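You operate a simulated robot arm through the tools that you are given. There is no shell and no other tool. Be economical: measure what you need, move in short steps, check, and stop when the job is done.

You run a simulated robot arm. Do the job below in one go: nothing can be reset, and whatever is moved stays where it is left.

JOB
Grip the mounting block in the vice and scour the rust off it.
Fine: use the green pad and put it back; open the vice after, the block stays on its bed. Set down upright: mounting block. What is to be rubbed or washed off counts as gone when no trace of it is left.

It is judged by the outcome, as a careful person would: the job done as asked, and still so three seconds after it is handed in. It fails if anything else is knocked over, pushed out of place, dropped, spilled or broken.

ROBOT AND FRAMES
A 6-joint arm with a two-finger parallel gripper, fixed in place. Base frame: the origin is at the foot of the arm, x ahead of it, y to its left, z up. Readings come in cm, degrees, newtons and seconds.
With the tool pointing down near the work surface it reaches from about 30 to 66 cm from the base axis. Its first joint turns from -115.0 to 115.0 degrees. Payload 3.43 kg.
The tool frame sits at the grasp point between the pads (the TCP): z along the fingers, y along the line on which they close. The tips reach 3.4 cm beyond it. The gripper opens to 12.8 cm. The fingers are 2.4 cm wide and 1.2 cm thick; the gripper's body (4.8 by 13 cm) begins 9.6 cm behind the TCP.
Orientation is told as [roll, pitch, yaw] about the base's x, y, z axes, in that order, counted from this pose: with the fingers straight down and closing along the base's y, the tool's x points along the base's -x, its y along +y and its z along -z.

CONTROLS
- The arm moves only by the tool arm_command. Its argument "steps" is one flat list of numbers, 7 for each row, row after row: the shift along the base's x, y, z in cm, then the turn, a rotation vector about the base's x, y, z in degrees, then the gripper command, from -1 (shut) to 1 (fully open), values between in proportion. In form: [x, y, z, rx, ry, rz, hand, x, y, z, rx, ry, rz, hand, ...]. A call has 1 to 10 rows; each row shifts and turns the commanded pose from where the row before left it. Each row takes 0.2 s and may step no farther than 5 cm and 8.6 degrees from the row before; otherwise, or with a gripper value out of range, the whole call is refused. Where a pose cannot be reached the arm comes as near as it can. A force on the tool above 40 N (or 10 N above the force at the start of the call, whichever is more), or a blocked arm, ends the call early, and 0.2 s more pass. Each finger travels about 15.3 cm/s and halts on what it meets, pressing with about 29 N; the grip force reading is that of the motor and also rises with nothing between the fingers. The clock runs only during rows and for 0.2 s after the last one: add rows that do not move to give the fingers time. It gives the time, the measured TCP pose, the force on the tool (base axes), the opening and the grip force at its end, in the units of the frame above (readings bear some noise), with the torque about the TCP (base axes, N m) and any sound that the robot's microphone picked up.
- Cameras (640 x 400 px; columns grow to the right, rows downward): "scene" is fixed at [21.89, -64.94, 149.26]; the picture's right is [0.79, -0.61, 0.00], its down [-0.43, -0.55, -0.71] and it looks along [0.44, 0.56, -0.70] (base axes); focal length 359 px, centre (320, 200). "wrist" rides on the gripper at [7.6, -1.1, -16] in the tool frame; the picture's right is [0.15, 0.99, 0.00], its down [-0.88, 0.13, -0.46] and it looks along [-0.45, 0.07, 0.89] (tool axes); focal length 234 px, centre (320, 200).
- camera(camera): a new picture of that camera. No time passes.
- lift_body(by): slides the trunk up (or, below 0, down) by that many cm; the arm rides with it, the base frame stays. It gives what a move gives, with no picture.
- point_at(camera, pixels): there is no depth. For up to 12 entries [column, row, z] of the newest picture of that camera ("zoom" is the newest enlarged one), the place [x, y] in the base frame at which the ray of that pixel passes the height z, good to about 0.2 cm. No time passes.
- enlarge(camera, box): a new picture of the part [left, top, right, bottom] of that camera's present view, enlarged. No time passes.
- hand_in(): hands the job in; it is judged then, once.

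Work in short steps. Measure before you move; look again where a grasp or a placing could have gone wrong, and mend it. You have 80 turns and 38 pictures in all, those below and enlarged ones among them. Open the gripper and draw the arm clear of the work before you hand the job in, unless the task says otherwise; then end with one line.

The tools are called as a command line: name --argument value ..., lists and objects as JSON in quotes. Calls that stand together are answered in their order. arm_command: Moves the arm, as the interface text tells. Its arguments: {"type":"object","properties":{"steps":{"type":"array"}},"required":["steps"]} The other tools are called the same way: lift_body (by) slides the trunk up or down; camera (camera) takes a picture; point_at (camera, pixels) gives the place at which the rays of pixels pass given heights; enlarge (camera, box) takes an enlarged picture of a part of a camera's view; hand_in () hands the job in.

At the start:

```text
time_s: 0.0
position: [33.1, -25.02, 120.93]
orientation: [0.0, -0.1, -0.2]
force: [-0.5, 0.0, -0.5]
ft_torque: [0.01, 0.02, -0.03]
width: 12.81
gripper_force: 0.1
trunk travel left (down, up): [-92.5, 6.5]
```

scene: 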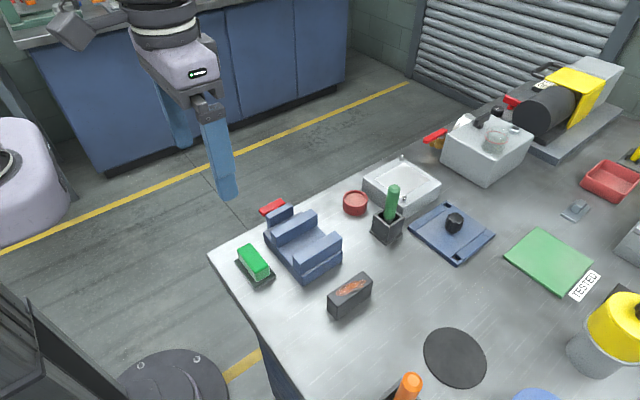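
wrist: 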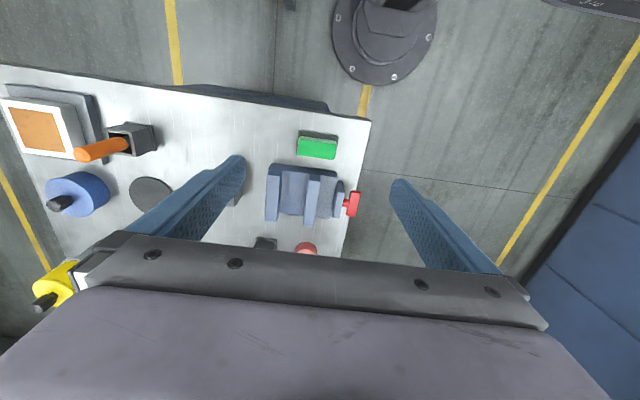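

The scene shows the vice near (305,240), the green pad at (254,262) and the rusty block at (350,295). I'll enlarge that area to measure it.

enlarge --camera "scene" --box '[200, 170, 400, 330]'

enlarge --camera "wrist" --box '[220, 100, 380, 260]'

```text
2.50 times, centred on (300, 250) of scene
```

zoom: 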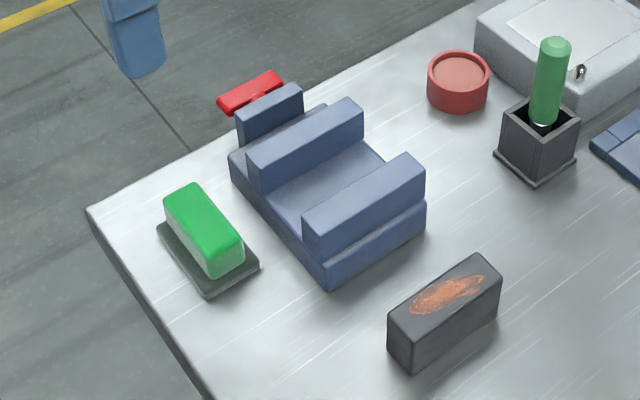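

```text
2.50 times, centred on (300, 180) of wrist
```

zoom: 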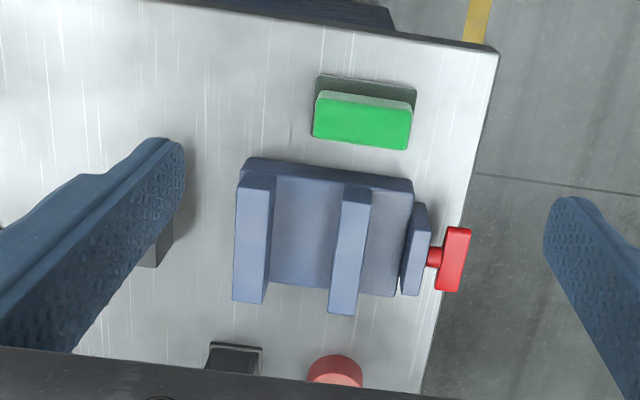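

I'll find the table height by triangulating the table corner, scene (208,253) and wrist (371,121).

point_at --camera "scene" --pixels '[[208, 253, 0], [208, 253, 40], [208, 253, 70], [208, 253, 80], [208, 253, 90]]'

point_at --camera "wrist" --pixels '[[371, 121, 0], [371, 121, 40], [371, 121, 70], [371, 121, 80], [371, 121, 90]]'

```text
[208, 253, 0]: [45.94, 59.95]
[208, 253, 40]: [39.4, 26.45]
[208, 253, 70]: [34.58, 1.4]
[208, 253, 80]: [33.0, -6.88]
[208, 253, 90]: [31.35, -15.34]
```

```text
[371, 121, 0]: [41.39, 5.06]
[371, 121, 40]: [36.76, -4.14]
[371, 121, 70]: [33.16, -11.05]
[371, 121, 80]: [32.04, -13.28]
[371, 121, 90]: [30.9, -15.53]
```

The corner agrees at z≈90, so the table top is there. Now I'll measure the block, pad and vice in the scene picture.

point_at --camera "scene" --pixels '[[336.4, 318.8, 90], [328, 311, 90], [372, 291.6, 90], [336.4, 305.2, 95], [327.2, 297.2, 95], [364, 271.2, 95], [372.8, 277.2, 95], [255.2, 288.8, 90], [276, 275.2, 90], [234.8, 262, 90], [304, 284, 90], [342, 261.2, 90]]'

point_at --camera "wrist" --pixels '[[268.0, 169.0, 98], [279.5, 170.5, 98], [264.5, 220.5, 98], [275.5, 221, 98], [309, 174.5, 98], [320, 175.5, 98], [303, 225, 98], [314, 225, 98], [299, 137, 94], [337, 141, 94], [335.5, 160, 94], [297.5, 155, 94]]'

point_at --camera "scene" --pixels '[[293.2, 255.6, 98], [334, 231.6, 98], [342, 237.2, 98], [300.8, 262.8, 98], [270.4, 230, 98], [310, 208.8, 98], [317.6, 214, 98], [276.8, 235.2, 98], [237.2, 246.8, 94], [250, 243.2, 94], [269.2, 267.2, 94], [256, 275.2, 94]]'

```text
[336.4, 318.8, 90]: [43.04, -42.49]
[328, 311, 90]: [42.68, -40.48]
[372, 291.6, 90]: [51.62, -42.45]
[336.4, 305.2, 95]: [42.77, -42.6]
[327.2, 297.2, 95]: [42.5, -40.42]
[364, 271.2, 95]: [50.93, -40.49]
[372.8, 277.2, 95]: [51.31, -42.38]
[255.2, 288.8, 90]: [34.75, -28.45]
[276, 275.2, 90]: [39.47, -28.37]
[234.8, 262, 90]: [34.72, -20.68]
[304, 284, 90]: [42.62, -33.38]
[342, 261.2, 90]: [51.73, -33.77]
```

```text
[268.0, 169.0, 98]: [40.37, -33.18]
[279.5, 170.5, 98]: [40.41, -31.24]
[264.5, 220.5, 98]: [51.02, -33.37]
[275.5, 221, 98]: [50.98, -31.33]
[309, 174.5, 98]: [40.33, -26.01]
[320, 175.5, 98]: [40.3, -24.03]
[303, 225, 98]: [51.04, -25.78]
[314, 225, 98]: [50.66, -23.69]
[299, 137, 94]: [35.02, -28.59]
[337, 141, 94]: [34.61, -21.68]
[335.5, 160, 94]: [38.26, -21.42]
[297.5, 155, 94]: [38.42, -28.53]
```

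```text
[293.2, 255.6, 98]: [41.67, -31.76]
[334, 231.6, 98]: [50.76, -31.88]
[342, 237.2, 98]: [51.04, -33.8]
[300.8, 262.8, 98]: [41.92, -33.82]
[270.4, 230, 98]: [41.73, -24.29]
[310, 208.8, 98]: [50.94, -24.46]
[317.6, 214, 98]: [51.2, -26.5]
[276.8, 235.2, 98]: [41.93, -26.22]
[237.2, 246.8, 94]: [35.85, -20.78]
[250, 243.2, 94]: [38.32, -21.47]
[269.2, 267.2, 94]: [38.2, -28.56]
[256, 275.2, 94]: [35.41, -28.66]
```

Block: x 42.6–51.3, y −42.5 to −40.4, top z 95. Pad: x 35.6–38.3, y −28.6 to −21.4. The vice gap is y≈−31.7 to −26.3. I'll lower the trunk 12 cm, which is still well clear, and take a closer look at the vice handle.

lift_body --by -12

camera --camera "wrist"

enlarge --camera "scene" --box '[240, 190, 320, 240]'

```text
time_s: 1.5
position: [33.19, -25.05, 108.78]
orientation: [0.0, 0.0, -0.1]
force: [-0.6, -0.1, -0.3]
ft_torque: [-0.02, -0.02, 0.04]
width: 12.79
gripper_force: 0.1
trunk travel left (down, up): [-80.5, 18.5]
```

```text
33 pictures are left
```

wrist: 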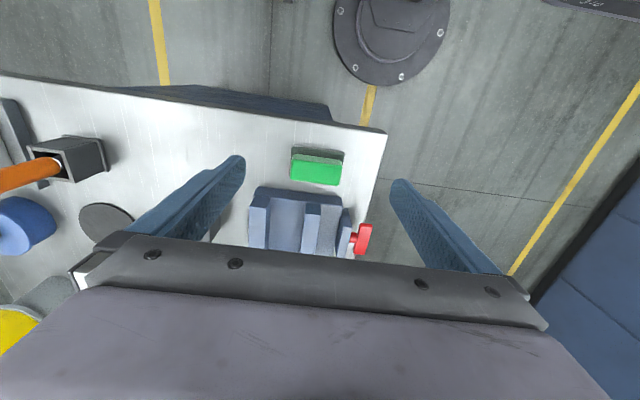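

```text
8.00 times, centred on (280, 215) of scene
```

zoom: 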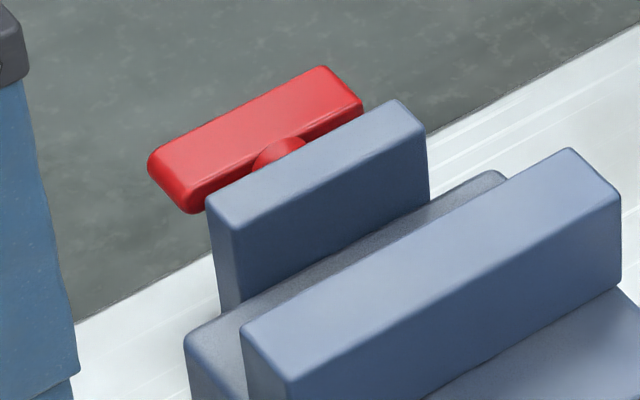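

The handle is a red bar along x on a shaft along y. I'll triangulate it using scene (259–285, 198–216) and the current wrist picture.

point_at --camera "scene" --pixels '[[258.75, 210, 95], [280.6, 198.25, 95], [285.25, 202.5, 95], [264.4, 216.5, 95], [258.75, 210, 97], [280.6, 198.25, 97], [285.25, 202.5, 97], [264.4, 216.5, 97], [289.5, 202.5, 97], [266, 216, 97], [269, 219, 97], [293, 207, 97]]'

point_at --camera "wrist" --pixels '[[361, 224, 95], [372, 225, 95], [356, 256, 95], [367, 256, 95], [361, 224, 97], [372, 225, 97], [356, 256, 97], [367, 256, 97]]'

enlarge --camera "wrist" --box '[240, 140, 400, 260]'

```text
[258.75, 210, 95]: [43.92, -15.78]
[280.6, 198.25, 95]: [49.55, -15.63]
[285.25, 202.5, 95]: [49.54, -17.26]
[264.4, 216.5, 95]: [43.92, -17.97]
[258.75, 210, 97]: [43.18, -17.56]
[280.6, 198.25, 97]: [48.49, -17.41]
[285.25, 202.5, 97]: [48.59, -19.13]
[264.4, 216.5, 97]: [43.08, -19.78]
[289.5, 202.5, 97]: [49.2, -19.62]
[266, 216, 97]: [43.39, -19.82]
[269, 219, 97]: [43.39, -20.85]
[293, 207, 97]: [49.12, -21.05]
```

```text
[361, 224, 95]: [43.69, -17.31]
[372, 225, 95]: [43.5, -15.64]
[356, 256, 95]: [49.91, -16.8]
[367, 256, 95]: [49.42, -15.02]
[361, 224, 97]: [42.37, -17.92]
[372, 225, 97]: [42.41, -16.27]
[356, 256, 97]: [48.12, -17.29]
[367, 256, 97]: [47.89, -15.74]
```

```text
3.33 times, centred on (320, 200) of wrist
```

zoom: 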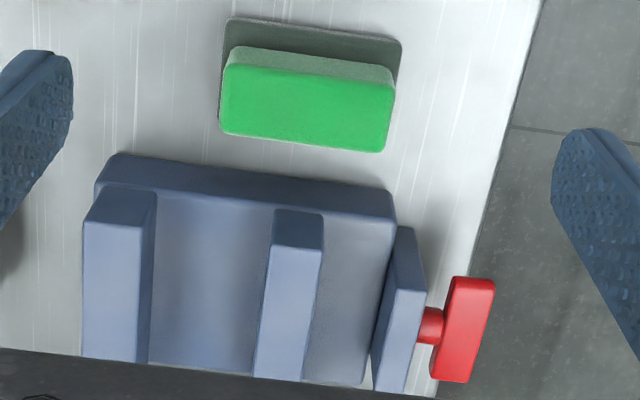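

The handle bar spans x 43.7–49.5, y −17.4 to −15.7, with its top at z≈95.2. Before moving I'll check the tall neighbours: the green stick (top 392,187; base 387,240) and the orange stick (top 410,377).

point_at --camera "scene" --pixels '[[387, 240, 90], [392, 187, 103], [410, 377, 103], [410, 377, 106], [355, 203, 92], [402, 193, 94]]'

point_at --camera "wrist" --pixels '[[55, 167, 103], [80, 175, 90], [55, 167, 97]]'

arm_command --steps '[1.4, -1.6, 0, 0, 0, -8.5, 1, 1.4, -1.6, 0, 0, 0, -8.5, 1, 1.4, -1.6, 0, 0, 0, -8.5, 1, 1.4, -1.6, 0, 0, 0, -8.5, 1, 1.4, -1.6, 0, 0, 0, -8.5, 1, 1.4, -1.6, 0, 0, 0, -8.5, 1, 1.4, -1.6, 0, 0, 0, -8.5, 1, 1.4, -1.6, 0, 0, 0, -8.5, 1, 1.4, -1.6, 0, 0, 0, -8.5, 1, 1.2, -2.0, 0, 0, 0, -8.5, 1]'

```text
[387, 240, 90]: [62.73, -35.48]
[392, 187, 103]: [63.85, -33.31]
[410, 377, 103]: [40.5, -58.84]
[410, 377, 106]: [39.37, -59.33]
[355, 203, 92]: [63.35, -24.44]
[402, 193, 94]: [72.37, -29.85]
```

```text
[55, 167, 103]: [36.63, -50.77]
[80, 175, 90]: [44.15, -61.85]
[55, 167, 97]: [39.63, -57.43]
```

```text
time_s: 3.7
position: [45.7, -40.23, 108.37]
orientation: [0.0, 0.1, -85.3]
force: [-0.1, -0.9, 0.0]
ft_torque: [-0.01, -0.01, -0.01]
width: 12.78
gripper_force: 0.1
out of reach, approached as far as the arm can: row 10
trunk travel left (down, up): [-80.5, 18.5]
```

Row 10 fell short radially, at about 61 cm. Lowering relative to the trunk should extend the reach, so I'll go down 5 cm and correct toward (47.0, −41.45).

arm_command --steps '[0, 0, -2.5, 0, 0, 0, 1, 0, 0, -2.5, 0, 0, 0, 1, 0, 0, 0, 0, 0, 0, 1]'

camera --camera "wrist"

```text
time_s: 4.5
position: [45.76, -40.32, 103.26]
orientation: [0.0, 0.0, -85.0]
force: [0.1, -0.2, 0.4]
ft_torque: [0.0, 0.02, 0.0]
width: 12.82
gripper_force: 0.1
trunk travel left (down, up): [-80.5, 18.5]
```

```text
30 pictures are left
```

wrist: 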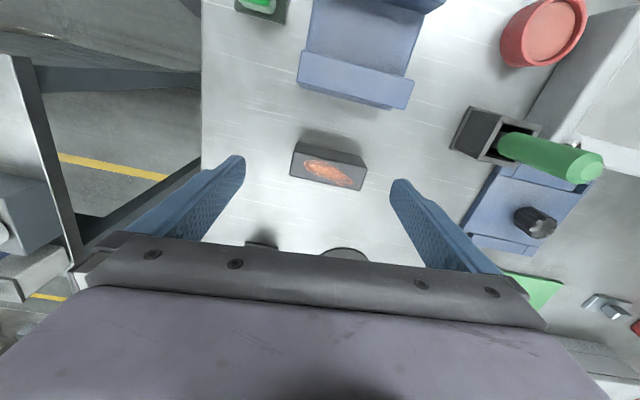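

The block sits between the fingers, with the rust on its top face. I'll finish the yaw and the x/y correction, and measure the block from this view too.

point_at --camera "wrist" --pixels '[[295, 152, 95], [367, 167, 95], [361, 190, 95], [290, 175, 95], [302, 129, 90]]'

arm_command --steps '[0.6, -0.55, 0, 0, 0, -2.5, 1, 0.64, -0.58, 0, 0, 0, -2.5, 1, 0, 0, 0, 0, 0, 0, 1]'

```text
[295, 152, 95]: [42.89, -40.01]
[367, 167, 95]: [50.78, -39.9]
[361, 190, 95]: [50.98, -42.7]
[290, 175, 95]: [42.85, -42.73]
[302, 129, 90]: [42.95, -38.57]
```

```text
time_s: 5.3
position: [46.85, -41.27, 103.46]
orientation: [0.0, 0.0, -90.1]
force: [0.2, 0.1, 0.8]
ft_torque: [0.02, 0.01, -0.04]
width: 12.77
gripper_force: 0.0
trunk travel left (down, up): [-80.5, 18.5]
```

It's reached the spot. Now I'll descend to TCP z 94.2, with the tips about 0.8 above the table.

arm_command --steps '[0.03, -0.1, -2.5, 0, 0, 0, 1, 0, 0, -2.5, 0, 0, 0, 1, 0, 0, -2.5, 0, 0, 0, 1, 0, 0, -1.7, 0, 0, 0, 1, 0, 0, 0, 0, 0, 0, 1]'

camera --camera "wrist"

```text
time_s: 6.5
position: [46.87, -41.5, 94.02]
orientation: [0.0, 0.1, -90.1]
force: [-1.0, -0.1, 0.3]
ft_torque: [-0.01, 0.03, 0.0]
width: 12.81
gripper_force: 0.0
trunk travel left (down, up): [-80.5, 18.5]
```

```text
29 pictures are left
```

wrist: 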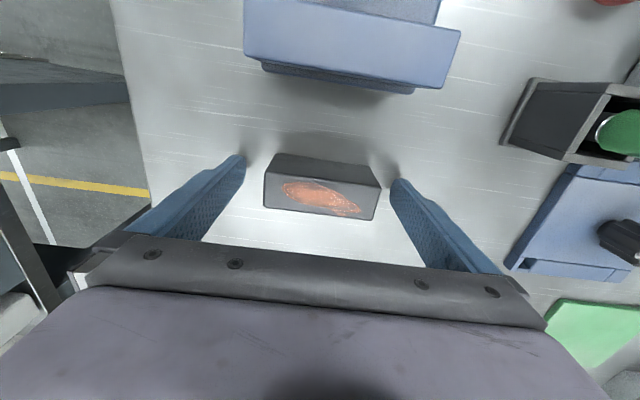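

The block is centred between the fingers, so I'll close.

arm_command --steps '[0, 0, 0, 0, 0, 0, 0.4, 0, 0, 0, 0, 0, 0, 0, 0, 0, 0, 0, 0, 0, -1, 0, 0, 0, 0, 0, 0, -1, 0, 0, 0, 0, 0, 0, -1]'

point_at --camera "wrist" --pixels '[[264, 207, 95], [374, 220, 95], [381, 187, 95], [268, 176, 95], [245, 30, 97.4], [459, 32, 97.4], [440, 88, 97.4], [245, 57, 97.4], [277, 154, 90], [368, 164, 90]]'

```text
time_s: 7.7
position: [46.9, -41.49, 93.97]
orientation: [0.0, 0.0, -90.0]
force: [0.7, 0.0, -0.2]
ft_torque: [-0.06, -0.15, 0.07]
width: 8.5
gripper_force: 28.8
trunk travel left (down, up): [-80.5, 18.5]
```

```text
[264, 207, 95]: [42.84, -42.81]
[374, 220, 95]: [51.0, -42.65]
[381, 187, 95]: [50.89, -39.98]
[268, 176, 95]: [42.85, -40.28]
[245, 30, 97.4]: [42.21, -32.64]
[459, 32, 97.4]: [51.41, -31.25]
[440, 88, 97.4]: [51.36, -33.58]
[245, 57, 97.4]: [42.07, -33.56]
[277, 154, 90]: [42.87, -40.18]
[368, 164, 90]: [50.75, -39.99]
```

The grip holds at width 8.5, and the block is 2.6 thick with its centre at about y −41.4. I'll lift 10 cm and check, then carry it over to the vice gap (y≈−29.5).

arm_command --steps '[0, 0, 1, 0, 0, 0, -1, 0, 0, 2.5, 0, 0, 0, -1, 0, 0, 2.5, 0, 0, 0, -1, 0, 0, 2.5, 0, 0, 0, -1, 0, 0, 2, 0, 0, 0, -1, 0, 0, 0, 0, 0, 0, -1]'

arm_command --steps '[0, 2.4, 0, 0, 0, 0, -1, 0, 2.4, 0, 0, 0, 0, -1, 0, 2.4, 0, 0, 0, 0, -1, 0, 2.4, 0, 0, 0, 0, -1, -0.2, 2.4, 0, 0, 0, 0, -1, 0, 0, 0, 0, 0, 0, -1]'

camera --camera "wrist"

enlarge --camera "scene" --box '[200, 150, 400, 310]'

```text
time_s: 9.1
position: [46.63, -41.14, 104.42]
orientation: [-0.1, 0.1, -90.0]
force: [0.1, -0.4, -5.2]
ft_torque: [0.0, 0.01, -0.01]
width: 8.5
gripper_force: 29.5
trunk travel left (down, up): [-80.5, 18.5]
```

```text
time_s: 10.5
position: [46.75, -29.61, 104.38]
orientation: [0.0, 0.0, -90.2]
force: [-0.4, 0.4, -5.0]
ft_torque: [-0.04, -0.03, -0.01]
width: 8.49
gripper_force: 29.7
trunk travel left (down, up): [-80.5, 18.5]
```

```text
28 pictures are left
```

wrist: 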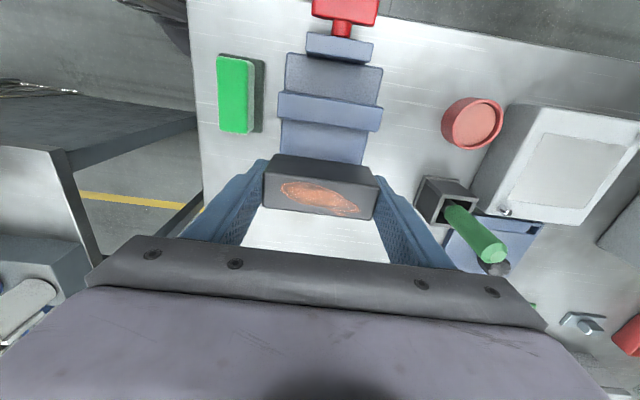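

```text
2.50 times, centred on (300, 230) of scene
```

zoom: 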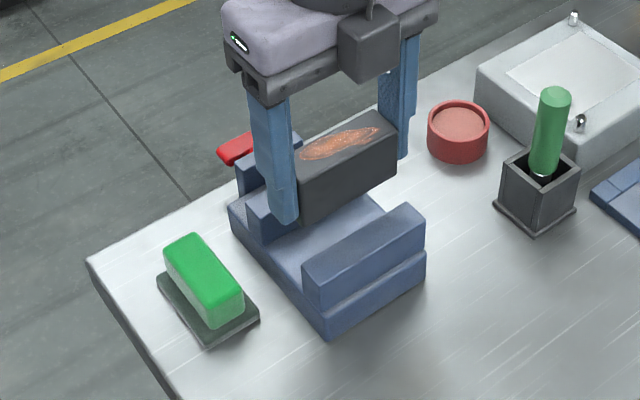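

The block is held level. I'll check the moving jaw's position, near-top edge about (277,118)–(380,131), before lowering.

point_at --camera "wrist" --pixels '[[278, 117, 97.4], [379, 131, 97.4], [279, 92, 97.4], [382, 106, 97.4], [264, 204, 100.4], [374, 220, 100.4], [373, 67, 97.4], [378, 0, 95]]'

arm_command --steps '[0, 0, -2, 0, 0, 0, -1, 0, 0, -2, 0, 0, 0, -1, 0, 0, -2, 0, 0, 0, -1, 0, 0, 0, 0, 0, 0, -1]'

```text
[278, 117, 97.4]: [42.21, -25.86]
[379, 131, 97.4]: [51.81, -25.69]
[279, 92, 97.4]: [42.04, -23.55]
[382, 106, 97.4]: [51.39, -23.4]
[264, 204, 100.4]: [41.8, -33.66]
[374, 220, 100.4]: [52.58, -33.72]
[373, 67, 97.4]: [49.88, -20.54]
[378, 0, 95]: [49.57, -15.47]
```

```text
time_s: 11.5
position: [46.88, -29.62, 98.79]
orientation: [0.2, -0.2, -89.9]
force: [0.0, 1.1, 18.6]
ft_torque: [-0.34, 0.61, 0.0]
width: 8.49
gripper_force: 28.7
trunk travel left (down, up): [-80.5, 18.5]
```

There's an upward force of 18.6 N at z 98.79, which means the block bottom is near 94.8. I'll look to see whether that's the bed or a jaw.

camera --camera "wrist"

enlarge --camera "scene" --box '[250, 180, 370, 290]'

```text
26 pictures are left
```

wrist: 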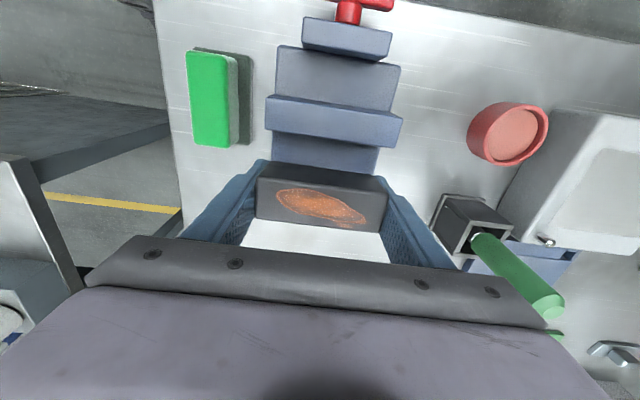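

```text
3.64 times, centred on (310, 235) of scene
```

zoom: 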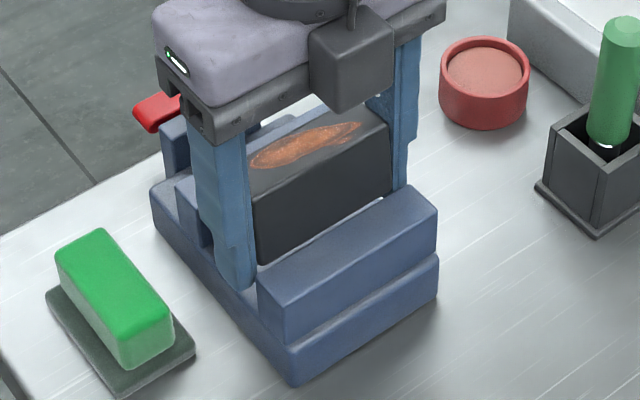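

The block looks bigger in the wrist view (132 px against 117 px), and its bottom edge shows above the fixed jaw. So it has landed on the fixed jaw's edge and slid up in the grip. I'll back off upwards and measure the slip and the base width.

point_at --camera "wrist" --pixels '[[279, 45, 93.5], [401, 66, 93.5], [272, 130, 93.5], [270, 158, 93.5], [378, 150, 93.5], [266, 97, 97.4], [403, 118, 97.4], [272, 130, 97.4], [397, 146, 97.4]]'

arm_command --steps '[0, 0, 2, 0, 0, 0, -1, 0, 0, 2, 0, 0, 0, -1, 0, 0, 2, 0, 0, 0, -1, 0, 0, 0, 0, 0, 0, -1]'

enlarge --camera "scene" --box '[250, 150, 370, 260]'

camera --camera "wrist"

```text
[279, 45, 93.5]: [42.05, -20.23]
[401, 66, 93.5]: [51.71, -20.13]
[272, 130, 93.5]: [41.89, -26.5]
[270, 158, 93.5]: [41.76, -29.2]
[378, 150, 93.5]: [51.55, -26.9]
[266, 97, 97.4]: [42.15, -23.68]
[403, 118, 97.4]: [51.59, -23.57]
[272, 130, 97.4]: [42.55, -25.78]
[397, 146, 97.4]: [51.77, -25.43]
```

```text
time_s: 12.5
position: [46.7, -29.57, 104.54]
orientation: [-0.1, 0.0, -90.0]
force: [0.4, -0.4, -4.7]
ft_torque: [-0.02, -0.01, -0.02]
width: 8.49
gripper_force: 29.0
trunk travel left (down, up): [-80.5, 18.5]
```

```text
3.64 times, centred on (310, 205) of scene
```

zoom: 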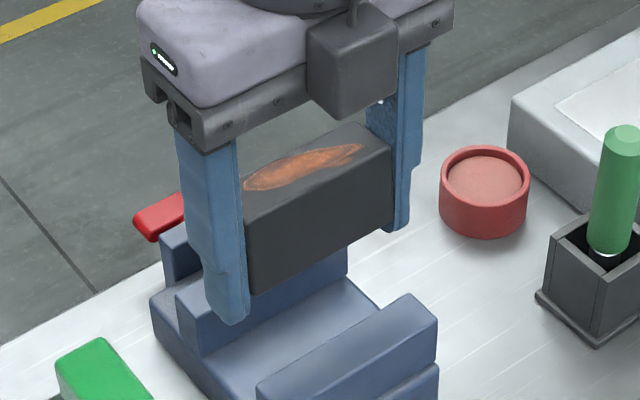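

```text
23 pictures are left
```

wrist: 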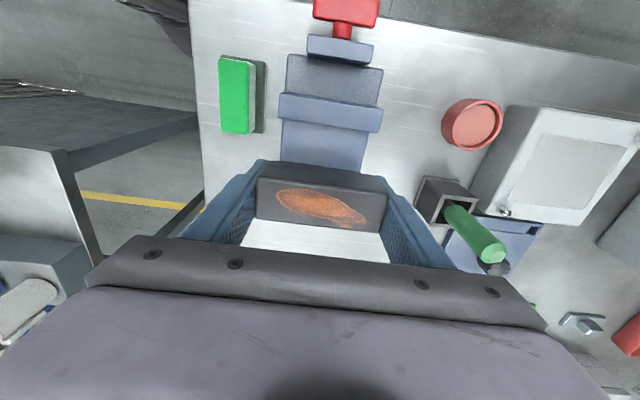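

The block slid up about 2.3 cm, so the tips now reach about 1.7 below its bottom, and they'd hit the 9.6-wide vice base before the block seats. To regrip without dropping it, I'll rest the block diagonally on the table corner (31.2, −15.6) with the fingers hanging past both edges. First I'll move above it.

arm_command --steps '[-2.3, 2.05, 0, 0, 0, 7.5, -1, -2.3, 2.05, 0, 0, 0, 7.5, -1, -2.3, 2.05, 0, 0, 0, 7.5, -1, -2.3, 2.05, 0, 0, 0, 7.5, -1, -2.3, 2.05, 0, 0, 0, 7.5, -1, -2.3, 2.05, 0, 0, 0, 7.5, -1, 0, 0, 0, 0, 0, 0, -1]'

camera --camera "wrist"

camera --camera "scene"

```text
time_s: 14.1
position: [33.21, -17.34, 104.61]
orientation: [0.0, 0.0, -44.9]
force: [0.5, 0.0, -4.4]
ft_torque: [-0.01, 0.0, -0.01]
width: 8.48
gripper_force: 29.1
trunk travel left (down, up): [-80.5, 18.5]
```

```text
22 pictures are left
```

wrist: 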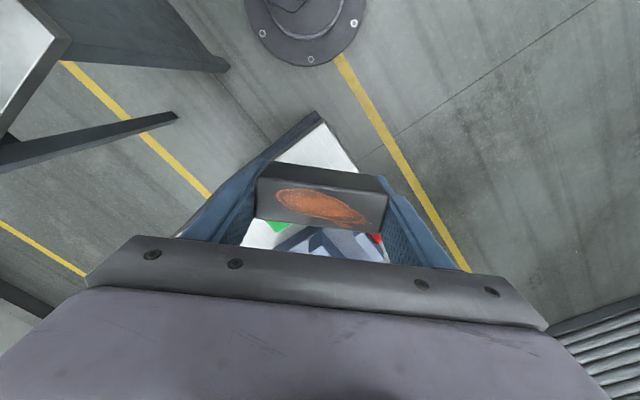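

```text
21 pictures are left
```

scene: 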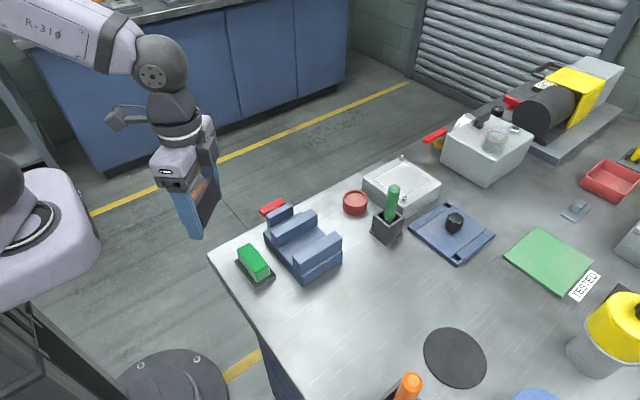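

The corner shows at wrist (319,112). I'll measure the corner and edges from here.

point_at --camera "wrist" --pixels '[[319, 113, 90], [321, 122, 90], [275, 158, 90], [357, 172, 90], [254, 168, 90], [256, 222, 108], [380, 232, 108]]'

```text
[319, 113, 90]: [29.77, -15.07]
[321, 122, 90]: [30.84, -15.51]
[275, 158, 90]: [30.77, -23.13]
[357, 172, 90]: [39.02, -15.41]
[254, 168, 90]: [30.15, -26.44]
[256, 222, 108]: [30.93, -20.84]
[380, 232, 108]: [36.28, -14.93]
```

The corner is at (30.8, −15.45), so the target TCP is (32.4, −17.0). I'll shift over and descend to about 93, short of contact.

arm_command --steps '[-0.8, 0.34, -2, 0, 0, 0, -1, 0, 0, -2.5, 0, 0, 0, -1, 0, 0, -2.5, 0, 0, 0, -1, 0, 0, -2.5, 0, 0, 0, -1, 0, 0, -2, 0, 0, 0, -1, 0, 0, 0, 0, 0, 0, -1]'

enlarge --camera "scene" --box '[150, 200, 270, 300]'

```text
time_s: 15.5
position: [32.27, -16.89, 93.0]
orientation: [0.0, 0.0, -45.0]
force: [-0.6, 0.3, -5.0]
ft_torque: [-0.01, 0.02, 0.01]
width: 8.49
gripper_force: 28.9
trunk travel left (down, up): [-80.5, 18.5]
```

```text
4.00 times, centred on (210, 250) of scene
```

zoom: 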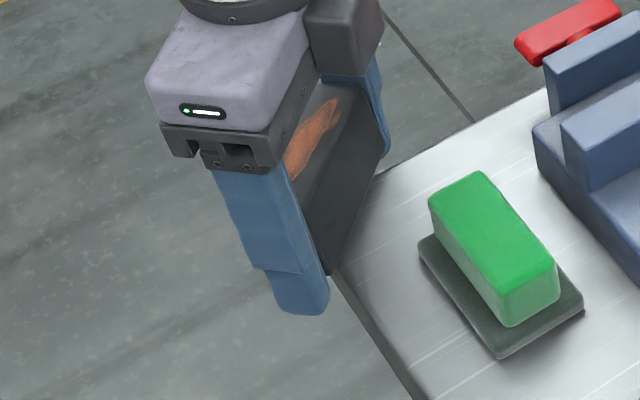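

It's over the corner with the fingers clear of the edges. I'll nudge 0.3 inward and descend in small steps to contact.

arm_command --steps '[0.2, -0.2, -0.4, 0, 0, 0, -1, 0, 0, -0.3, 0, 0, 0, -1, 0, 0, -0.2, 0, 0, 0, -1, 0, 0, 0, 0, 0, 0, -1]'

```text
time_s: 16.5
position: [32.45, -17.0, 92.05]
orientation: [0.0, 0.0, -45.0]
force: [-0.2, 0.6, -4.5]
ft_torque: [-0.02, 0.0, 0.0]
width: 8.51
gripper_force: 29.1
trunk travel left (down, up): [-80.5, 18.5]
```

There's no contact yet, so I'll continue in smaller steps.

arm_command --steps '[0, 0, -0.15, 0, 0, 0, -1, 0, 0, -0.1, 0, 0, 0, -1, 0, 0, 0, 0, 0, 0, -1]'

```text
time_s: 17.3
position: [32.53, -17.12, 91.95]
orientation: [0.0, 0.0, -45.1]
force: [0.2, -0.3, 6.5]
ft_torque: [0.21, -0.01, -0.02]
width: 8.49
gripper_force: 29.0
trunk travel left (down, up): [-80.5, 18.5]
```

Contact at 6.5 N. I'll open the gripper here.

arm_command --steps '[0, 0, 0.05, 0, 0, 0, 0.36, 0, 0, 0, 0, 0, 0, 0.5, 0, 0, 0, 0, 0, 0, 0.6, 0, 0, 0, 0, 0, 0, 0.6]'

enlarge --camera "scene" --box '[150, 200, 270, 300]'

```text
time_s: 18.3
position: [32.41, -17.1, 92.01]
orientation: [0.0, -0.1, -45.1]
force: [0.3, 0.5, -0.5]
ft_torque: [0.02, -0.01, 0.02]
width: 10.27
gripper_force: 0.0
trunk travel left (down, up): [-80.5, 18.5]
```

```text
4.00 times, centred on (210, 250) of scene
```

zoom: 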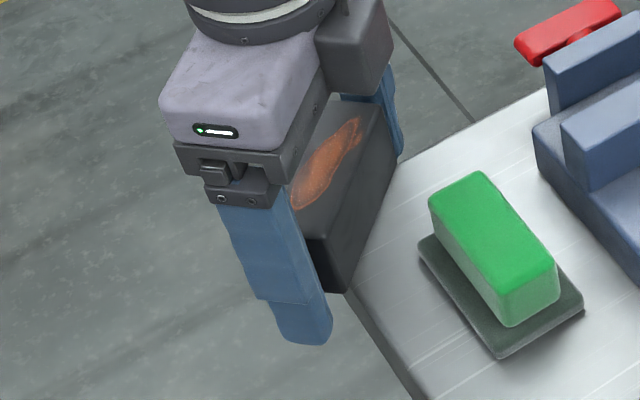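

The block stands stably on the corner. I'll raise to TCP 94.2 and regrip, with the tips above the block's bottom, then lift.

arm_command --steps '[0, 0, 1.1, 0, 0, 0, 0.6, 0, 0, 1.1, 0, 0, 0, 0.6, 0, 0, 0, 0, 0, 0, 0.4, 0, 0, 0, 0, 0, 0, -1, 0, 0, 0, 0, 0, 0, -1, 0, 0, 0, 0, 0, 0, -1]'

arm_command --steps '[0, 0, 1, 0, 0, 0, -1, 0, 0, 2.5, 0, 0, 0, -1, 0, 0, 2.5, 0, 0, 0, -1, 0, 0, 2.5, 0, 0, 0, -1, 0, 0, 2, 0, 0, 0, -1, 0, 0, 0, 0, 0, 0, -1]'

camera --camera "wrist"

```text
time_s: 19.7
position: [32.37, -16.94, 94.12]
orientation: [-0.1, -0.1, -45.0]
force: [-1.5, -0.2, -0.7]
ft_torque: [0.02, 0.1, -0.01]
width: 8.5
gripper_force: 29.0
trunk travel left (down, up): [-80.5, 18.5]
```

```text
time_s: 21.1
position: [32.46, -16.99, 104.78]
orientation: [0.0, 0.0, -45.0]
force: [0.0, 0.1, -4.9]
ft_torque: [0.03, 0.0, 0.0]
width: 8.5
gripper_force: 28.8
trunk travel left (down, up): [-80.5, 18.5]
```

```text
18 pictures are left
```

wrist: 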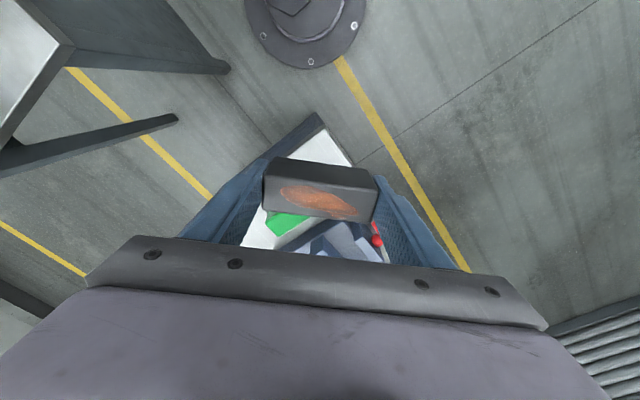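

Regripped at the right height. I'll check the block's offset in the gripper (top z≈105.7) and move back above the vice gap.

point_at --camera "wrist" --pixels '[[263, 206, 105.7], [371, 222, 105.7], [378, 188, 105.7], [266, 177, 105.7]]'

arm_command --steps '[2.38, -1.93, 0, 0, 0, -7.5, -1, 2.38, -1.93, 0, 0, 0, -7.5, -1, 2.38, -1.93, 0, 0, 0, -7.5, -1, 2.38, -1.93, 0, 0, 0, -7.5, -1, 2.38, -1.93, 0, 0, 0, -7.5, -1, 2.38, -1.93, 0, 0, 0, -7.5, -1, 0, 0, 0, 0, 0, 0, -1]'

```text
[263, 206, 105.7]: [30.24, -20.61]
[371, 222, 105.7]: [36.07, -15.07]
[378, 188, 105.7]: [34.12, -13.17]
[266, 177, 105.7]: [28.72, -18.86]
```

```text
time_s: 22.7
position: [46.69, -28.42, 104.8]
orientation: [0.1, 0.1, -90.1]
force: [0.2, 0.4, -4.8]
ft_torque: [0.01, -0.01, 0.02]
width: 8.49
gripper_force: 29.3
trunk travel left (down, up): [-80.5, 18.5]
```

The block is centred at y≈−28.3, with margin on both sides of the gap. I'll lower to just above the bed.

arm_command --steps '[0, 0, -2, 0, 0, 0, -1, 0, 0, -2, 0, 0, 0, -1, 0, 0, -1.5, 0, 0, 0, -1, 0, 0, -0.5, 0, 0, 0, -1, 0, 0, 0, 0, 0, 0, -1]'

```text
time_s: 23.9
position: [46.81, -28.43, 98.49]
orientation: [-0.1, 0.0, -90.0]
force: [0.5, 0.2, -4.2]
ft_torque: [0.01, -0.01, 0.04]
width: 8.47
gripper_force: 28.8
trunk travel left (down, up): [-80.5, 18.5]
```

No contact at 98.5, so the block is below the jaw tops. Continuing in small steps.

arm_command --steps '[0, 0, -0.3, 0, 0, 0, -1, 0, 0, -0.2, 0, 0, 0, -1, 0, 0, -0.15, 0, 0, 0, -1, 0, 0, 0, 0, 0, 0, -1]'

```text
time_s: 24.9
position: [46.66, -28.59, 97.98]
orientation: [0.0, 0.1, -89.9]
force: [0.2, 0.9, -4.5]
ft_torque: [0.01, -0.01, -0.01]
width: 8.47
gripper_force: 29.0
trunk travel left (down, up): [-80.5, 18.5]
```

arm_command --steps '[0, 0, -0.15, 0, 0, 0, -1, 0, 0, -0.15, 0, 0, 0, -1, 0, 0, 0, 0, 0, 0, -1]'

```text
time_s: 25.7
position: [46.53, -28.69, 97.72]
orientation: [0.0, 0.0, -90.0]
force: [-0.2, -0.1, -5.0]
ft_torque: [-0.06, -0.01, 0.0]
width: 8.49
gripper_force: 28.8
trunk travel left (down, up): [-80.5, 18.5]
```

Still free (−5 N). I'll go on down in 0.12 steps.

arm_command --steps '[0, 0, -0.12, 0, 0, 0, -1, 0, 0, -0.12, 0, 0, 0, -1, 0, 0, 0, 0, 0, 0, -1]'

```text
time_s: 26.5
position: [46.73, -28.63, 97.53]
orientation: [0.0, 0.0, -90.0]
force: [0.1, 0.0, 0.4]
ft_torque: [0.05, 0.24, 0.03]
width: 8.52
gripper_force: 29.0
trunk travel left (down, up): [-80.5, 18.5]
```

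Contact: the force rose to about 0 with the bottom at about 93.4, as expected for the bed. I'll go 0.1 lower, release, retreat upward and look.

arm_command --steps '[0, 0, -0.08, 0, 0, 0, -1, 0, 0, 0, 0, 0, 0, 0.36, 0, 0, 0, 0, 0, 0, 0.5, 0, 0, 0, 0, 0, 0, 0.6, 0, 0, 2, 0, 0, 0, 0.6, 0, 0, 3, 0, 0, 0, 0.6, 0, 0, 4, 0, 0, 0, 0.6, 0, 0, 3, 0, 0, 0, 0.6]'

enlarge --camera "scene" --box '[240, 180, 360, 290]'

camera --camera "wrist"

```text
time_s: 28.3
position: [46.52, -28.69, 109.41]
orientation: [0.1, 0.0, -89.9]
force: [0.0, -0.2, -0.1]
ft_torque: [0.0, 0.0, -0.05]
width: 10.26
gripper_force: 0.0
trunk travel left (down, up): [-80.5, 18.5]
```

```text
3.64 times, centred on (300, 235) of scene
```

zoom: 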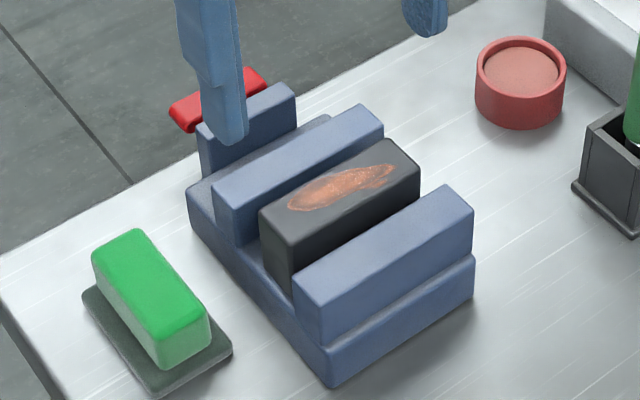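

```text
16 pictures are left
```

wrist: 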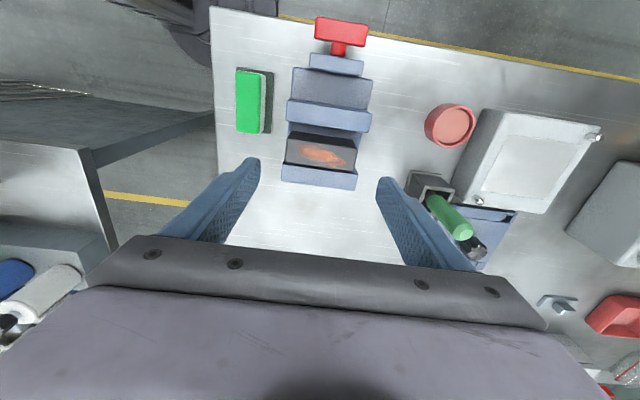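

The block stands upright on the bed between the jaws. For the handle, I'll approach horizontally from +y and grip the bar across its thickness so the wrist can turn it about the screw axis. First I'll unwind the yaw while moving out over y≈−6.

arm_command --steps '[0, 2.2, 0, 0, 0, 8.5, -0.375, 0, 2.2, 0, 0, 0, 8.5, -0.375, 0, 2.2, 0, 0, 0, 8.5, -0.375, 0, 2.2, 0, 0, 0, 8.5, -0.375, 0, 2.2, 0, 0, 0, 8.5, -0.375, 0, 2.2, 0, 0, 0, 8.5, -0.375, 0, 2.2, 0, 0, 0, 8.5, -0.375, 0, 2.2, 0, 0, 0, 8.5, -0.375, 0, 2.2, 0, 0, 0, 8.5, -0.375, 0, 2.2, 0, 0, 0, 8.5, -0.375]'

arm_command --steps '[0, 0.5, 0, 0, 0, 5, -0.375, 0, 0.5, -0.8, -8.5, 0, 0, -0.375, 0, 0.5, -0.8, -8.5, 0, 0, -0.375, 0, 0.5, -0.8, -8.5, 0, 0, -0.375, 0, 0.5, -0.8, -8.5, 0, 0, -0.375, 0, 0, -0.8, -8.5, 0, 0, -0.375, 0, 0, -0.8, -8.5, 0, 0, -0.375, 0, 0, -0.8, -8.5, 0, 0, -0.375, 0, 0, -0.8, -8.5, 0, 0, -0.375, 0, 0, 0, 0, 0, 0, -0.375]'

```text
time_s: 30.5
position: [46.75, -6.52, 109.34]
orientation: [0.0, -0.1, -4.9]
force: [-0.1, -0.4, -0.3]
ft_torque: [-0.02, -0.01, -0.04]
width: 3.97
gripper_force: 0.1
trunk travel left (down, up): [-80.5, 18.5]
```

```text
time_s: 32.7
position: [46.64, -4.07, 102.96]
orientation: [-68.1, -0.2, 0.0]
force: [-0.3, -0.4, 0.2]
ft_torque: [0.01, -0.03, 0.01]
width: 3.97
gripper_force: 0.0
trunk travel left (down, up): [-80.5, 18.5]
```

The tilt works. I'll finish to −90° and descend to the handle axis height (~94.5), staying at y≈−4.

arm_command --steps '[0, 0, -1.5, -8, 0, 0, -0.375, 0, 0, -2, -8, 0, 0, -0.375, 0, 0, -2, -5.9, 0, 0, -0.375, 0, 0, -2, 0, 0, 0, -0.375, 0, 0, -0.9, 0, 0, 0, -0.375, 0, 0, 0, 0, 0, 0, -0.375]'

camera --camera "wrist"

enlarge --camera "scene" --box '[220, 140, 340, 250]'

```text
time_s: 34.1
position: [46.62, -4.07, 94.59]
orientation: [-89.9, 0.0, 0.1]
force: [0.3, 0.4, -0.5]
ft_torque: [0.01, 0.04, -0.02]
width: 3.98
gripper_force: 0.0
trunk travel left (down, up): [-80.5, 18.5]
```

```text
15 pictures are left
```

wrist: 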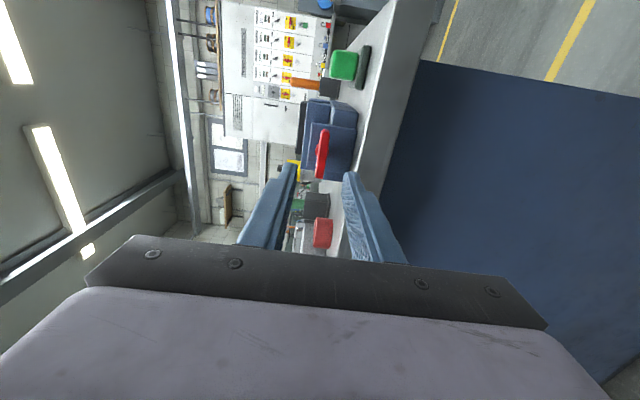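

```text
3.64 times, centred on (280, 195) of scene
```

zoom: 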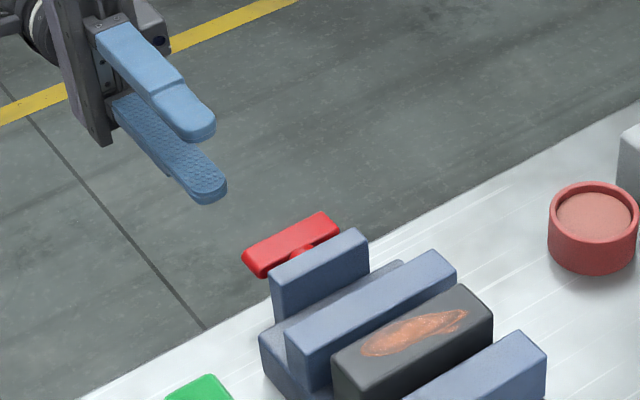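

The bar lines up, with its centre z≈94.2 from the wrist view (cols 316–330). I'll lower 0.4 and advance to y −14.4 so the tips straddle the bar, short of the end plate.

arm_command --steps '[0, -2, -0.4, 0, 0, 0, -0.375, 0, -2.5, 0, 0, 0, 0, -0.375, 0, -2.5, 0, 0, 0, 0, -0.375, 0, -2, 0, 0, 0, 0, -0.375, 0, -1.3, 0, 0, 0, 0, -0.375, 0, 0, 0, 0, 0, 0, -0.375]'

enlarge --camera "wrist" --box '[240, 80, 420, 260]'

```text
time_s: 35.5
position: [46.6, -14.45, 94.12]
orientation: [-89.9, 0.1, 0.0]
force: [-0.4, -1.0, -0.1]
ft_torque: [0.01, 0.02, -0.02]
width: 3.98
gripper_force: 0.1
trunk travel left (down, up): [-80.5, 18.5]
```

```text
2.22 times, centred on (330, 170) of wrist
```

zoom: 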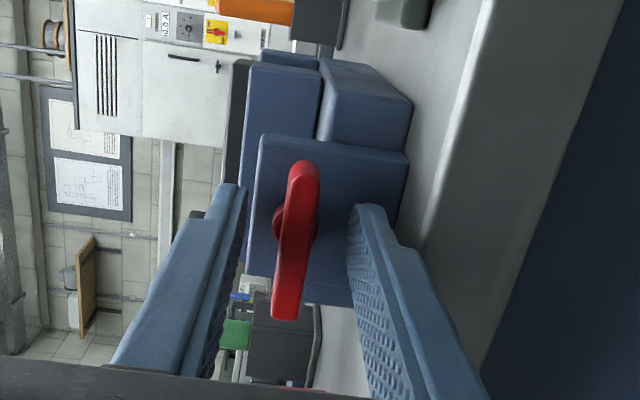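

The bar is centred between the fingers, so I'll close on it.

arm_command --steps '[0, 0, 0, 0, 0, 0, -0.8, 0, 0, 0, 0, 0, 0, -1, 0, 0, 0, 0, 0, 0, -1, 0, 0, 0, 0, 0, 0, -1]'

```text
time_s: 36.5
position: [46.65, -14.56, 94.25]
orientation: [-89.9, 0.0, 0.1]
force: [3.1, -3.6, 7.6]
ft_torque: [-0.26, 0.05, -0.29]
width: 1.56
gripper_force: 45.0
trunk travel left (down, up): [-80.5, 18.5]
```

Gripped, with the bar 1.56 thick. I'll turn clockwise as seen from the handle (−y rotation) by 24° and look at the response.

arm_command --steps '[0, 0, 0.1, 0, -4, 0, -1, 0, 0, 0, 0, -6, 0, -1, 0, 0, 0, 0, -7, 0, -1, 0, 0, 0, 0, -7, 0, -1, 0, 0, 0, 0, 0, 0, -1]'

enlarge --camera "scene" --box '[220, 160, 340, 270]'

```text
time_s: 37.7
position: [46.55, -14.47, 94.17]
orientation: [-89.9, -23.9, -0.1]
force: [-2.5, -6.6, -2.5]
ft_torque: [-1.04, 1.71, 0.77]
width: 2.18
gripper_force: 45.6
trunk travel left (down, up): [-80.5, 18.5]
```

```text
3.64 times, centred on (280, 215) of scene
```

zoom: 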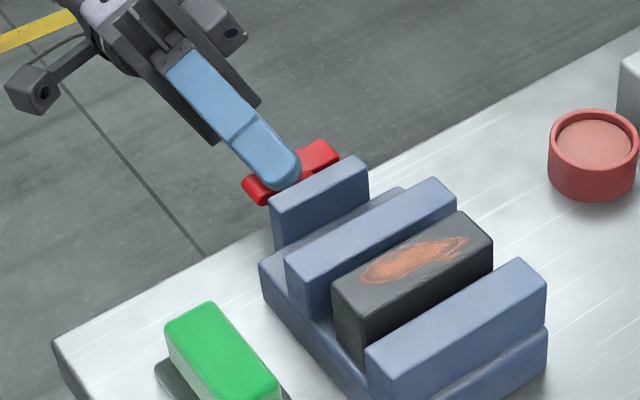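

The width grew to 2.18 with 1.7 N m of torque. The bar isn't turning this way, which is probably its open stop, so I'll go back and try the other direction.

arm_command --steps '[0, 0, 0, 0, 8, 0, -1, 0, 0, 0, 0, 8, 0, -1, 0, 0, 0, 0, 8, 0, -1, 0, 0, 0, 0, 6, 0, -1, 0, 0, 0, 0, 7, 0, -1, 0, 0, 0, 0, 7, 0, -1, 0, 0, 0, 0, 0, 0, -1]'

enlarge --camera "scene" --box '[220, 160, 340, 270]'

```text
time_s: 39.3
position: [46.84, -14.44, 94.26]
orientation: [-89.8, 20.0, -0.1]
force: [3.7, -6.3, 2.4]
ft_torque: [-0.15, 0.05, -0.04]
width: 1.55
gripper_force: 45.1
trunk travel left (down, up): [-80.5, 18.5]
```

```text
3.64 times, centred on (280, 215) of scene
```

zoom: 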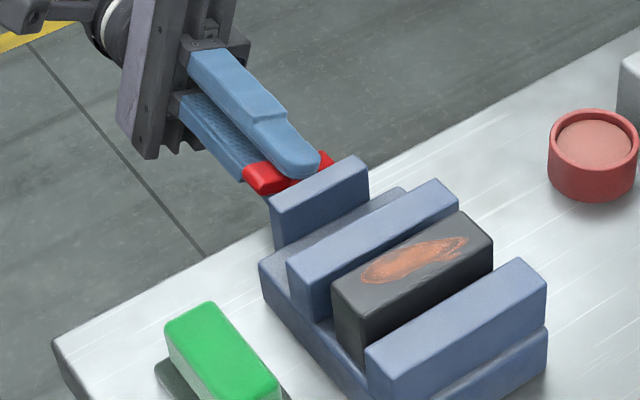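

It turns freely in the +y direction. I'll continue another 64° and watch the torque.

arm_command --steps '[0, 0, 0, 0, 8, 0, -1, 0, 0, 0, 0, 8, 0, -1, 0, 0, 0, 0, 8, 0, -1, 0, 0, 0, 0, 8, 0, -1, 0, 0, 0, 0, 8, 0, -1, 0, 0, 0, 0, 8, 0, -1, 0, 0, 0, 0, 8, 0, -1, 0, 0, 0, 0, 8, 0, -1, 0, 0, 0, 0, 0, 0, -1]'

enlarge --camera "scene" --box '[220, 160, 340, 270]'

```text
time_s: 41.3
position: [46.93, -14.41, 94.48]
orientation: [-92.5, 84.0, -2.1]
force: [16.0, -11.1, 24.3]
ft_torque: [0.11, -0.08, 0.44]
width: 1.55
gripper_force: 45.3
trunk travel left (down, up): [-80.5, 18.5]
```

```text
3.64 times, centred on (280, 215) of scene
```

zoom: 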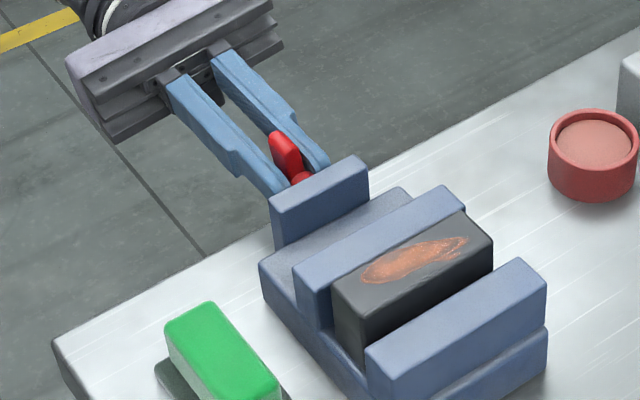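

The jaw is closing on the block. The side load (16, −11, 24 N) shows my rotation centre is a little off, so I'll shift +0.25 x and +0.35 z and keep turning.

arm_command --steps '[0.25, 0, 0.35, 0, 0, 0, -1, 0, 0, 0, 0, 8, 0, -1, 0, 0, 0, 0, 8, 0, -1, 0, 0, 0, 0, 8, 0, -1, 0, 0, 0, 0, 8, 0, -1, 0, 0, 0, 0, 8, 0, -1, 0, 0, 0, 0, 0, 0, -1]'

```text
time_s: 42.9
position: [47.14, -14.32, 94.33]
orientation: [89.7, 55.7, 179.6]
force: [9.6, -7.9, -11.4]
ft_torque: [0.25, -0.01, 0.46]
width: 1.55
gripper_force: 44.6
trunk travel left (down, up): [-80.5, 18.5]
```

Now at about 124° with low torque. I'll trim the centre and continue another 48°.

arm_command --steps '[0.15, 0, -0.2, 0, 0, 0, -1, 0, 0, 0, 0, 8, 0, -1, 0, 0, 0, 0, 8, 0, -1, 0, 0, 0, 0, 8, 0, -1, 0, 0, 0, 0, 8, 0, -1, 0, 0, 0, 0, 8, 0, -1, 0, 0, 0, 0, 0, 0, -1]'

enlarge --camera "scene" --box '[220, 160, 340, 270]'

```text
time_s: 44.5
position: [47.18, -14.47, 94.25]
orientation: [89.8, 15.8, 179.9]
force: [0.7, 2.0, -17.4]
ft_torque: [0.57, 0.03, -0.65]
width: 1.53
gripper_force: 45.4
trunk travel left (down, up): [-80.5, 18.5]
```

```text
3.64 times, centred on (280, 215) of scene
```

zoom: 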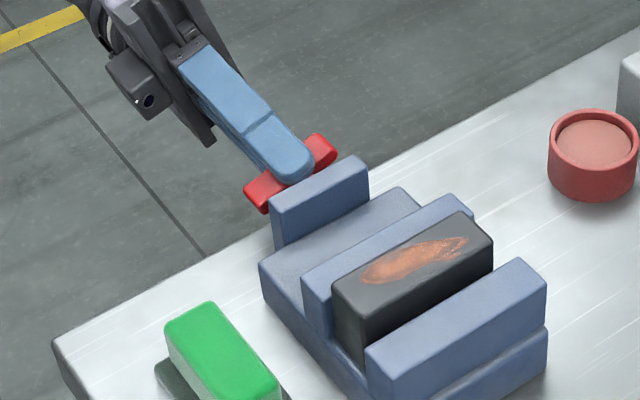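

At about 164°, the jaw is nearly at the block. I'll continue turning.

arm_command --steps '[0, 0, -0.25, 0, 0, 0, -1, 0, 0, 0, 0, 8, 0, -1, 0, 0, 0, 0, 8, 0, -1, 0, 0, 0, 0, 8, 0, -1, 0, 0, 0, 0, 8, 0, -1, 0, 0, 0, 0, 8, 0, -1, 0, 0, 0, 0, 0, 0, -1]'

```text
time_s: 46.1
position: [47.15, -14.45, 94.04]
orientation: [90.0, -24.2, -179.9]
force: [7.4, -5.3, -5.3]
ft_torque: [0.0, 0.11, -0.02]
width: 1.53
gripper_force: 44.6
trunk travel left (down, up): [-80.5, 18.5]
```

At 204° and still free. Continuing with 40° more.

arm_command --steps '[0.1, 0, -0.05, 0, 0, 0, -1, 0, 0, 0, 0, 8, 0, -1, 0, 0, 0, 0, 8, 0, -1, 0, 0, 0, 0, 8, 0, -1, 0, 0, 0, 0, 8, 0, -1, 0, 0, 0, 0, 8, 0, -1, 0, 0, 0, 0, 0, 0, -1]'

enlarge --camera "scene" --box '[220, 160, 340, 270]'

```text
time_s: 47.7
position: [46.98, -14.44, 94.17]
orientation: [90.7, -63.6, -179.9]
force: [17.5, 1.1, 6.4]
ft_torque: [0.36, -0.71, -0.59]
width: 1.7
gripper_force: 44.4
out of reach, approached as far as the arm can: row 6
trunk travel left (down, up): [-80.5, 18.5]
```

```text
3.64 times, centred on (280, 215) of scene
```

zoom: 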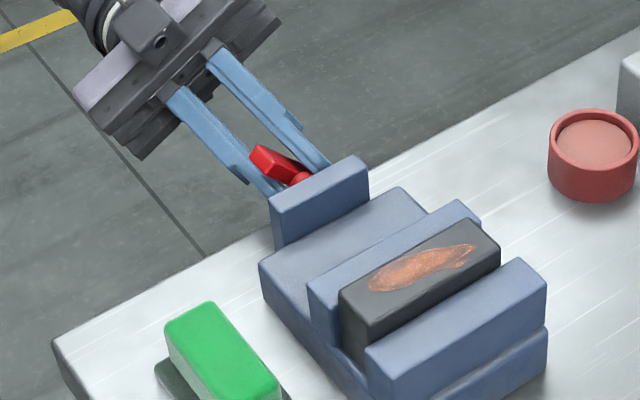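

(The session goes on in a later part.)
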